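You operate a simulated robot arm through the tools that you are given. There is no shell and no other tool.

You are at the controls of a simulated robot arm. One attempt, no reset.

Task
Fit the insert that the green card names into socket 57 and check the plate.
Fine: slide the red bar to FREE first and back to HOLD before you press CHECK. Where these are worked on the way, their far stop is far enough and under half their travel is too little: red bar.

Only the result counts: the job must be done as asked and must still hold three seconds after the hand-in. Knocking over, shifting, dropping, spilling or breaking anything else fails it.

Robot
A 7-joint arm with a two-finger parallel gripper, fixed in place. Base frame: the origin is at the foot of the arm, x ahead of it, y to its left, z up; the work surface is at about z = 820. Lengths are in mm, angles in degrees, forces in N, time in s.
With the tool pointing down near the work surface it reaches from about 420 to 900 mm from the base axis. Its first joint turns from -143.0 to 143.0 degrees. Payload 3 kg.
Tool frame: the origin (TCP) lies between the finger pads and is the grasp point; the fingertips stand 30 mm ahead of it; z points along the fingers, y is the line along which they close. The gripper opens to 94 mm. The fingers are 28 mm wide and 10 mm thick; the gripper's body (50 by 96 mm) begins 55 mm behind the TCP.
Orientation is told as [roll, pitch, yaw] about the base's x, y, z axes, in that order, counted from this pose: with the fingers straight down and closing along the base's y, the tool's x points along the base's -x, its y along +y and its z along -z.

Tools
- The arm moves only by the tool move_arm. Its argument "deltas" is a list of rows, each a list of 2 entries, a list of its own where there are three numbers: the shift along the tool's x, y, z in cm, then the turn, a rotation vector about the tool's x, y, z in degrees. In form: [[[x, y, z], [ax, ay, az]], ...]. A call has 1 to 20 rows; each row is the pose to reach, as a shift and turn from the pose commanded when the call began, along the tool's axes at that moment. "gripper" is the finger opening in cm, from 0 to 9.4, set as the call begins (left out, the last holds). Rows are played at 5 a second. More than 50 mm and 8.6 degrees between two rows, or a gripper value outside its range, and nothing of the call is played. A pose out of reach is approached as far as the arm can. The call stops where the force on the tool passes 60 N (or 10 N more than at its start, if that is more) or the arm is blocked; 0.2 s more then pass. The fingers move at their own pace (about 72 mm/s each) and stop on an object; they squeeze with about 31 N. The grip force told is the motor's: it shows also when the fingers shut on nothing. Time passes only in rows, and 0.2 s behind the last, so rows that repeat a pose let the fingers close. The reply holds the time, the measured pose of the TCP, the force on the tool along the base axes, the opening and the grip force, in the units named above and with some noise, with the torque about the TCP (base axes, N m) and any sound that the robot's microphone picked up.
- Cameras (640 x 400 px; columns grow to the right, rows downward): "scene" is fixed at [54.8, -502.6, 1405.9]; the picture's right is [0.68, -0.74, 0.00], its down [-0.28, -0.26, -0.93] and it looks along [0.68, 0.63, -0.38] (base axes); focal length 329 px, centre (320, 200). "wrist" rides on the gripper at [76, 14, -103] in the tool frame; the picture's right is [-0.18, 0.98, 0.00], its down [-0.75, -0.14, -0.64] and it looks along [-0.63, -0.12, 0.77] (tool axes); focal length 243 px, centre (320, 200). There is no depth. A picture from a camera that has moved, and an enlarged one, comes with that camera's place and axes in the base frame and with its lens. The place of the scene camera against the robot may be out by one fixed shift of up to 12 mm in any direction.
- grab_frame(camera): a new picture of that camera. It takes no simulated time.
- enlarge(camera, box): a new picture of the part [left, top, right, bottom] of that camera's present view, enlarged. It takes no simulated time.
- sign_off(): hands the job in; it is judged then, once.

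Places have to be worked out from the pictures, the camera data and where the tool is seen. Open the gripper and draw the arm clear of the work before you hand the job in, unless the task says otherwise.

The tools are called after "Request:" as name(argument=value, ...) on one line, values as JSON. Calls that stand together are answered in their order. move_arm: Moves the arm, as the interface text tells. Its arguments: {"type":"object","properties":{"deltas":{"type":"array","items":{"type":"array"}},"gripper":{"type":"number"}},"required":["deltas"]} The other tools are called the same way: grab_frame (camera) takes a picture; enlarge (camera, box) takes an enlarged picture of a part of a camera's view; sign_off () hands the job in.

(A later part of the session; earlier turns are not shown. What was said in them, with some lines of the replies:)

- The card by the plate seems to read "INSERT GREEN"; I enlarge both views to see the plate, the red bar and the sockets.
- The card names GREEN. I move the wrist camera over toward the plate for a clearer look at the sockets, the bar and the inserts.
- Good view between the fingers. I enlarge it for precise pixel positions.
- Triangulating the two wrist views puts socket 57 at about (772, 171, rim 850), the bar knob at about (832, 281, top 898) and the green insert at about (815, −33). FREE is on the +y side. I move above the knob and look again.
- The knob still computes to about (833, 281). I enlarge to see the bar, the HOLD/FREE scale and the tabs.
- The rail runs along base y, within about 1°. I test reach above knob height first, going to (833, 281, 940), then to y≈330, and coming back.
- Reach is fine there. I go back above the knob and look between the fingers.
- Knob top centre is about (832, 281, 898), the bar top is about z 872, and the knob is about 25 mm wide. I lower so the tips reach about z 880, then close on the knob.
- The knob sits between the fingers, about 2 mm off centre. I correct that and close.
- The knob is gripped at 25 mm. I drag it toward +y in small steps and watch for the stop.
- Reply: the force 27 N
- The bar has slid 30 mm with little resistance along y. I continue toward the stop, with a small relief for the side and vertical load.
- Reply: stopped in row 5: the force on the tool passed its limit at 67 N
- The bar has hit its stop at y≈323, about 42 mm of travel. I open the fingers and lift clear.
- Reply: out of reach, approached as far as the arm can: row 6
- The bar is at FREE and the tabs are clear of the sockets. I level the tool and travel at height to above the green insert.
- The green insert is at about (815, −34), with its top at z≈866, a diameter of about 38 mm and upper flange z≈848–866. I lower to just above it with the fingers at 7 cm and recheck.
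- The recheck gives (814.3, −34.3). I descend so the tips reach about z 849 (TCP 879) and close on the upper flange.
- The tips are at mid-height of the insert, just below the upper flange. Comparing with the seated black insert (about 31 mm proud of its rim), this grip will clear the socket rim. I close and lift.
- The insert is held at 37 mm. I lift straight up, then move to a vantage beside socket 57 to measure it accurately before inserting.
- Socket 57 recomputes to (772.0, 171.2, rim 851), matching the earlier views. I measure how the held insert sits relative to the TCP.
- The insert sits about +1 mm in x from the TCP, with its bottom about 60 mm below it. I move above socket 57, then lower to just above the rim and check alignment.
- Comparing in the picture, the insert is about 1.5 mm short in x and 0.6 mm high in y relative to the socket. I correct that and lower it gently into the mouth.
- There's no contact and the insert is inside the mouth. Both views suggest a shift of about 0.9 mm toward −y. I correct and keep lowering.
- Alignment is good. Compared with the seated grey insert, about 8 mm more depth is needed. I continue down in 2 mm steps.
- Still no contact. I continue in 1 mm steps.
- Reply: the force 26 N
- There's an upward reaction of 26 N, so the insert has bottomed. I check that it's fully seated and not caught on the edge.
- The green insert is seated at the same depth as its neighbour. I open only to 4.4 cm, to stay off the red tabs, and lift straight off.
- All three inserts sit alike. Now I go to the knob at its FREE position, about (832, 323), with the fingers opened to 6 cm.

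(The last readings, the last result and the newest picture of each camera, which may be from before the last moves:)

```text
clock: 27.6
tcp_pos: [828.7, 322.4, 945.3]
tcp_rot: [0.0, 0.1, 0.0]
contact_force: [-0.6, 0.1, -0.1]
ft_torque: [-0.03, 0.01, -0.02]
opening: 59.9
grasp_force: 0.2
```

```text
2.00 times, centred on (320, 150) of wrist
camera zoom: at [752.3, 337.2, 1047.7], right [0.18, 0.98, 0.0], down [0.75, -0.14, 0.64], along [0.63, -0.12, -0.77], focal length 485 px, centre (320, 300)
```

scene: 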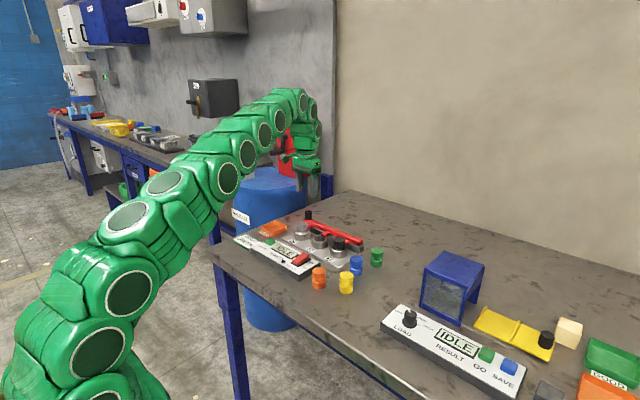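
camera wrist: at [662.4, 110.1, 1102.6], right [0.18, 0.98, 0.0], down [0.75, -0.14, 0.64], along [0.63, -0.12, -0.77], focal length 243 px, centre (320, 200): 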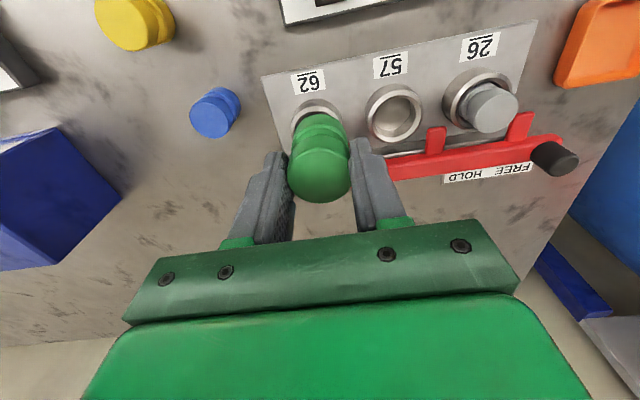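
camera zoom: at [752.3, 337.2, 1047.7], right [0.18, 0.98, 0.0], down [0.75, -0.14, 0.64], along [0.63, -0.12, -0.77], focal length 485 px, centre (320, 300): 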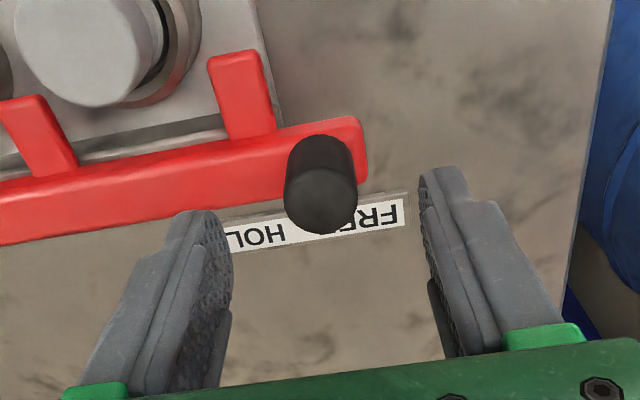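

The knob is centred between the fingers at (832, 323). I lower and grip.

Request:
move_arm(deltas=[[[-0.2, 0.05, 1.2], [0, 0, 0]], [[-0.2, 0.05, 2.4], [0, 0, 0]], [[-0.2, 0.05, 3.45], [0, 0, 0]], [[-0.2, 0.05, 3.45], [0, 0, 0]]], gripper=6)

Request:
move_arm(deltas=[[[0, 0, 0], [0, 0, 0]], [[0, 0, 0], [0, 0, 0]], [[0, 0, 0], [0, 0, 0]], [[0, 0, 0], [0, 0, 0]]], gripper=1.5)

```text
clock: 28.6
tcp_pos: [831.5, 319.9, 910.7]
tcp_rot: [0.0, 0.0, 0.0]
contact_force: [0.3, -0.2, 0.0]
ft_torque: [-0.04, -0.03, 0.02]
opening: 60.0
grasp_force: 0.2
```

```text
clock: 29.6
tcp_pos: [830.4, 320.6, 912.6]
tcp_rot: [0.1, 0.1, 0.0]
contact_force: [0.5, 0.1, -1.5]
ft_torque: [0.44, -0.04, 0.02]
opening: 25.4
grasp_force: 45.2
```

Gripped. I drag the bar back toward −y to the HOLD stop, near y≈281.

Request:
move_arm(deltas=[[[0, -0.5, 0], [0, 0, 0]], [[0, -1.0, 0], [0, 0, 0]], [[0, -1.5, 0], [0, 0, 0]], [[0, -2.0, 0], [0, 0, 0]], [[0, -2.5, 0], [0, 0, 0]], [[0, -3.0, 0], [0, 0, 0]], [[0, -3.4, 0], [0, 0, 0]]])

Request:
enlarge(camera="scene", box=[250, 190, 378, 270])

```text
clock: 31.2
tcp_pos: [832.3, 288.1, 912.3]
tcp_rot: [0.0, 0.1, 0.0]
contact_force: [-22.0, -0.3, -14.5]
ft_torque: [0.44, 1.21, -0.02]
opening: 25.1
grasp_force: 44.8
```

```text
5.00 times, centred on (314, 230) of scene
camera zoom: at [54.8, -502.6, 1405.9], right [0.68, -0.74, 0.0], down [-0.28, -0.26, -0.93], along [0.68, 0.63, -0.38], focal length 1644 px, centre (350, 50)
```

zoom: 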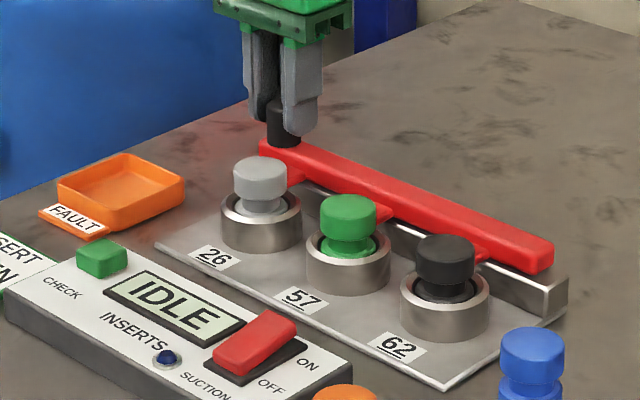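

It's sliding freely and is nearly there. I relieve the side load and go on to the stop.

Request:
move_arm(deltas=[[[0.1, -0.3, 0.05], [0, 0, 0]], [[0.12, -0.6, 0.05], [0, 0, 0]], [[0.12, -0.8, 0.05], [0, 0, 0]], [[0.12, -1.0, 0.05], [0, 0, 0]], [[0.12, -1.2, 0.05], [0, 0, 0]]])

Request:
enlarge(camera="scene", box=[250, 190, 378, 270])

```text
clock: 32.5
tcp_pos: [832.2, 279.7, 911.7]
tcp_rot: [0.2, -0.3, 0.2]
contact_force: [9.5, 34.0, -13.5]
ft_torque: [0.42, -0.7, -0.01]
opening: 25.2
grasp_force: 45.2
```

```text
5.00 times, centred on (314, 230) of scene
camera zoom: at [54.8, -502.6, 1405.9], right [0.68, -0.74, 0.0], down [-0.28, -0.26, -0.93], along [0.68, 0.63, -0.38], focal length 1644 px, centre (350, 50)
```

zoom: 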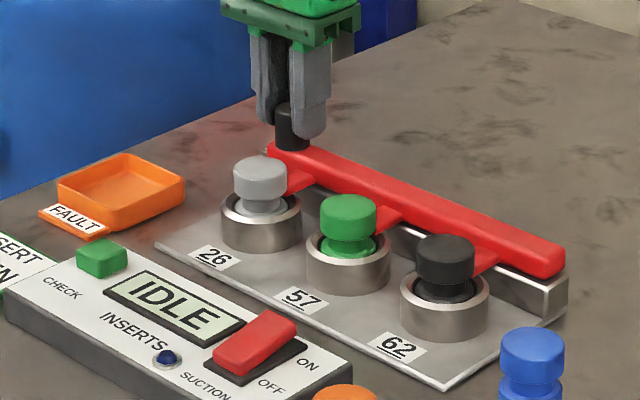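

The bar is hard against the HOLD stop (34 N, and its end is where it was at the start). I release and lift off.

Request:
move_arm(deltas=[[[0, 0.15, 0], [0, 0, 0]], [[0, 0.15, 0], [0, 0, 0]], [[0, 0.15, 0], [0, 0, 0]], [[0, 0.15, -1], [0, 0, 0]], [[0, 0.15, -3], [0, 0, 0]], [[0, 0.15, -6], [0, 0, 0]]], gripper=6)

Request:
enlarge(camera="wrist", box=[60, 0, 420, 225])

Request:
enlarge(camera="scene", box=[220, 195, 400, 307])

```text
clock: 33.9
tcp_pos: [831.0, 279.2, 972.9]
tcp_rot: [0.1, -0.1, 0.0]
contact_force: [-0.4, -0.4, 0.7]
ft_torque: [0.0, -0.01, 0.0]
opening: 60.1
grasp_force: 0.0
```

```text
1.78 times, centred on (240, 112) of wrist
camera zoom: at [755.4, 293.3, 1076.0], right [0.18, 0.98, 0.0], down [0.75, -0.14, 0.64], along [0.63, -0.12, -0.77], focal length 431 px, centre (462, 356)
```

zoom: 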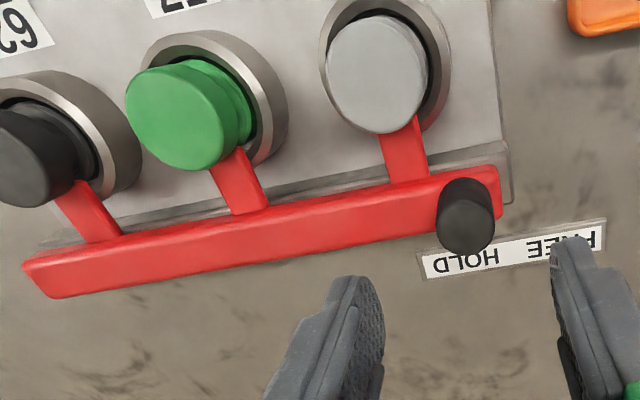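

```text
3.56 times, centred on (310, 251) of scene
camera zoom: at [54.8, -502.6, 1405.9], right [0.68, -0.74, 0.0], down [-0.28, -0.26, -0.93], along [0.68, 0.63, -0.38], focal length 1169 px, centre (356, 19)
```

zoom: 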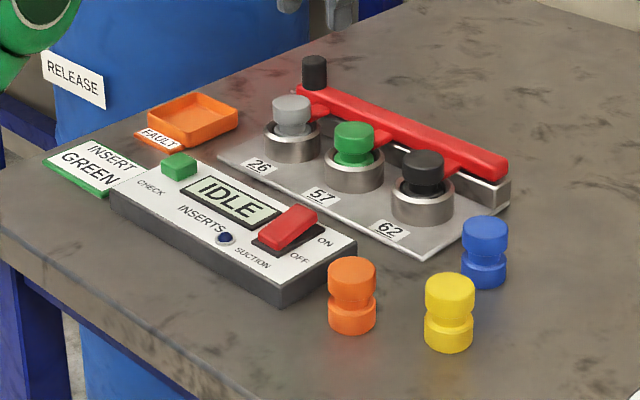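

The insert is in, the bar is at HOLD and its tabs sit in the grooves. Next is CHECK, at about (645, 276, top≈852). I move above it with the fingers closed and look.

Request:
move_arm(deltas=[[[3, 0, -2], [0, 0, 0]], [[7, 0, -2], [0, 0, 0]], [[11, 0, -2], [0, 0, 0]], [[15, -0.3, 0], [0, 0, 0]], [[18.5, -0.3, 3], [0, 0, 0]], [[18.5, -0.3, 5], [0, 0, 0]], [[18.5, -0.3, 5], [0, 0, 0]]], gripper=0)

Request:
enlarge(camera="wrist", box=[160, 50, 480, 250])

Request:
grab_frame(camera="wrist")

```text
clock: 35.5
tcp_pos: [648.2, 272.9, 924.1]
tcp_rot: [-0.1, -0.2, 0.0]
contact_force: [-0.5, -0.5, 0.1]
ft_torque: [0.0, 0.0, 0.01]
opening: 0.1
grasp_force: 30.8
```

```text
2.00 times, centred on (320, 150) of wrist
camera zoom: at [571.8, 287.7, 1026.5], right [0.18, 0.98, 0.0], down [0.75, -0.14, 0.64], along [0.63, -0.12, -0.77], focal length 485 px, centre (320, 300)
```

zoom: 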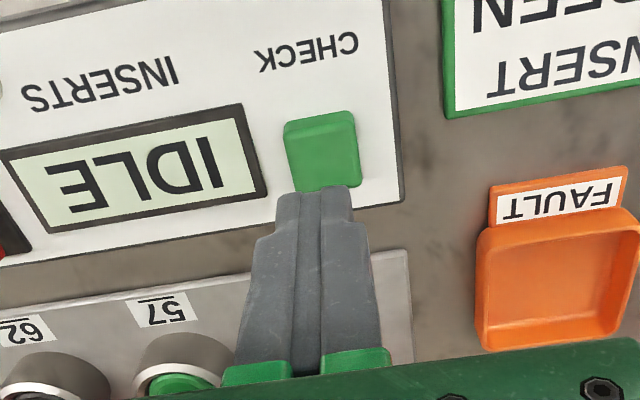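

```text
taken
camera wrist: at [571.8, 287.7, 1026.5], right [0.18, 0.98, 0.0], down [0.75, -0.14, 0.64], along [0.63, -0.12, -0.77], focal length 243 px, centre (320, 200)
```

wrist: 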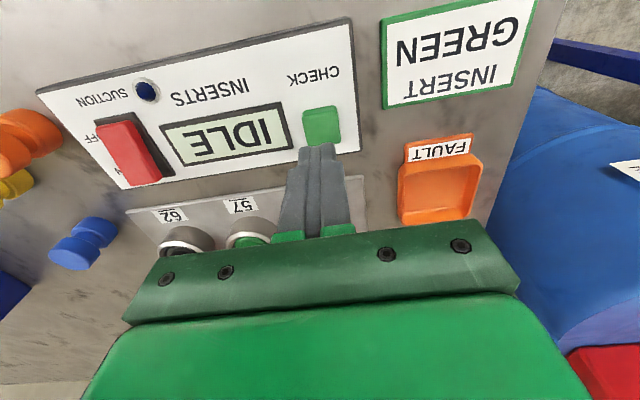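

The CHECK top is at about (648, 275, 853). I align and come down close above it.

Request:
move_arm(deltas=[[[0, 0.2, 1.5], [0, 0, 0]], [[0, 0.2, 3.0], [0, 0, 0]], [[0, 0.2, 3.6], [0, 0, 0]], [[0, 0.2, 3.9], [0, 0, 0]]], gripper=0)

Request:
enlarge(camera="wrist", box=[160, 50, 480, 250])

Request:
enlarge(camera="scene", box=[220, 195, 348, 275])

```text
clock: 36.5
tcp_pos: [647.1, 276.1, 882.4]
tcp_rot: [0.0, -0.1, 0.0]
contact_force: [3.9, -1.4, 7.8]
ft_torque: [-0.05, -0.07, 0.02]
opening: 0.0
grasp_force: 30.4
heard: click
```

```text
2.00 times, centred on (320, 150) of wrist
camera zoom: at [569.7, 290.9, 985.6], right [0.18, 0.98, 0.0], down [0.75, -0.14, 0.64], along [0.63, -0.12, -0.77], focal length 485 px, centre (320, 300)
```

zoom: 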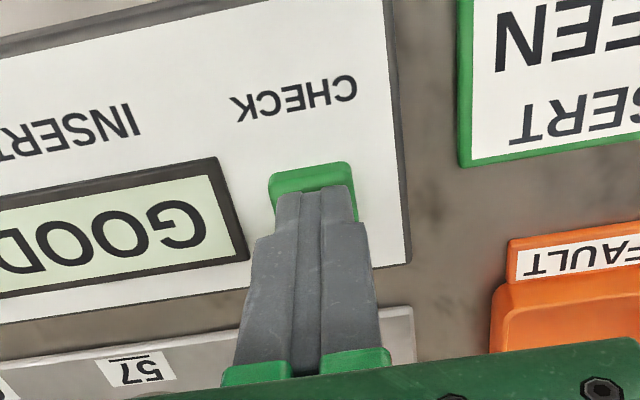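

```text
5.00 times, centred on (284, 235) of scene
camera zoom: at [54.8, -502.6, 1405.9], right [0.68, -0.74, 0.0], down [-0.28, -0.26, -0.93], along [0.68, 0.63, -0.38], focal length 1644 px, centre (500, 25)
```

zoom: 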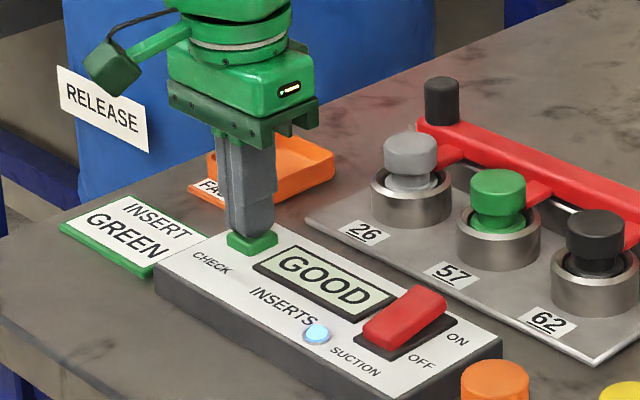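

A click was heard and the display reads GOOD. I lift straight up, open the gripper and draw the arm back clear.

Request:
move_arm(deltas=[[[0, 0, -2], [0, 0, 0]], [[0, 0, -6], [0, 0, 0]], [[0, 0, -10], [0, 0, 0]], [[2, 0, -14], [0, 0, 0]], [[4, 0, -18], [0, 0, 0]], [[6, 0, -22], [0, 0, 0]], [[7, 0, -25], [0, 0, 0]], [[7, 0, -25], [0, 0, 0]]])

Request:
move_arm(deltas=[[[0, 0, 0], [0, 0, 0]], [[0, 0, 0], [0, 0, 0]], [[0, 0, 0], [0, 0, 0]], [[0, 0, 0], [0, 0, 0]], [[0, 0, 0], [0, 0, 0]], [[0, 0, 0], [0, 0, 0]]], gripper=9.4)

Request:
grab_frame(camera="scene")

Request:
enlarge(camera="scene", box=[220, 195, 400, 307])

Request:
grab_frame(camera="wrist")

```text
clock: 38.2
tcp_pos: [575.6, 273.3, 1131.0]
tcp_rot: [0.0, -0.1, 0.1]
contact_force: [0.1, -0.2, -0.2]
ft_torque: [0.02, 0.03, 0.01]
opening: 0.0
grasp_force: 31.4
```

```text
clock: 39.6
tcp_pos: [577.3, 274.9, 1131.5]
tcp_rot: [0.0, -0.1, 0.1]
contact_force: [-0.4, -0.2, 0.1]
ft_torque: [-0.01, 0.02, 0.05]
opening: 94.0
grasp_force: 0.0
```

```text
taken
```

scene: 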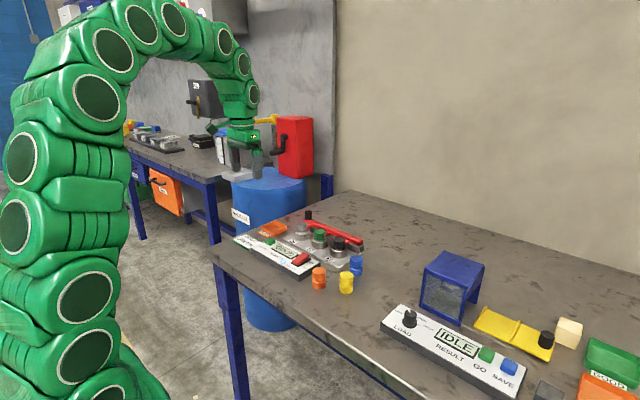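

```text
3.56 times, centred on (310, 251) of scene
camera zoom: at [54.8, -502.6, 1405.9], right [0.68, -0.74, 0.0], down [-0.28, -0.26, -0.93], along [0.68, 0.63, -0.38], focal length 1169 px, centre (356, 19)
```

zoom: 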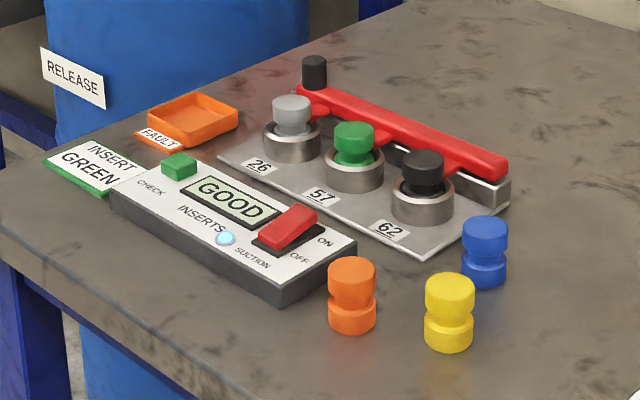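

```text
taken
camera wrist: at [499.6, 289.6, 1234.0], right [0.18, 0.98, 0.0], down [0.75, -0.14, 0.64], along [0.63, -0.12, -0.77], focal length 243 px, centre (320, 200)
```

wrist: 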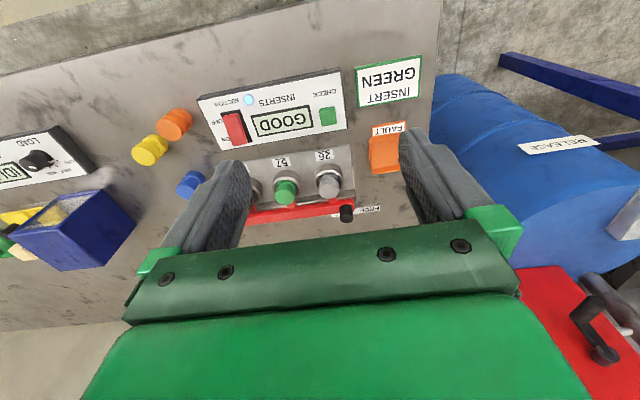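

The display still reads GOOD. The green insert is seated in 57, the bar is at HOLD, the other inserts are unmoved, and the arm is clear with the gripper open. I hand the job in.

Request:
sign_off()

```text
The job is handed in.
```

The green insert is seated in socket 57, and the plate check reads GOOD. I've handed the job in.

- **Red bar:** I slid it to its stop at FREE before fitting the insert. Afterwards I slid it back until it stopped at HOLD, and only then pressed CHECK.
- **Insert:** It went in until it bottomed, and it stands at the same height as the inserts on either side.
- **Check:** CHECK clicked when pressed and the display changed from IDLE to GOOD. It still showed GOOD about three seconds later, just before I handed in.
- **Everything else:** The last pictures show nothing else knocked or shifted. I did not touch the suction switch; the lamp beside it lit up with the check. The arm is drawn clear with the gripper open.
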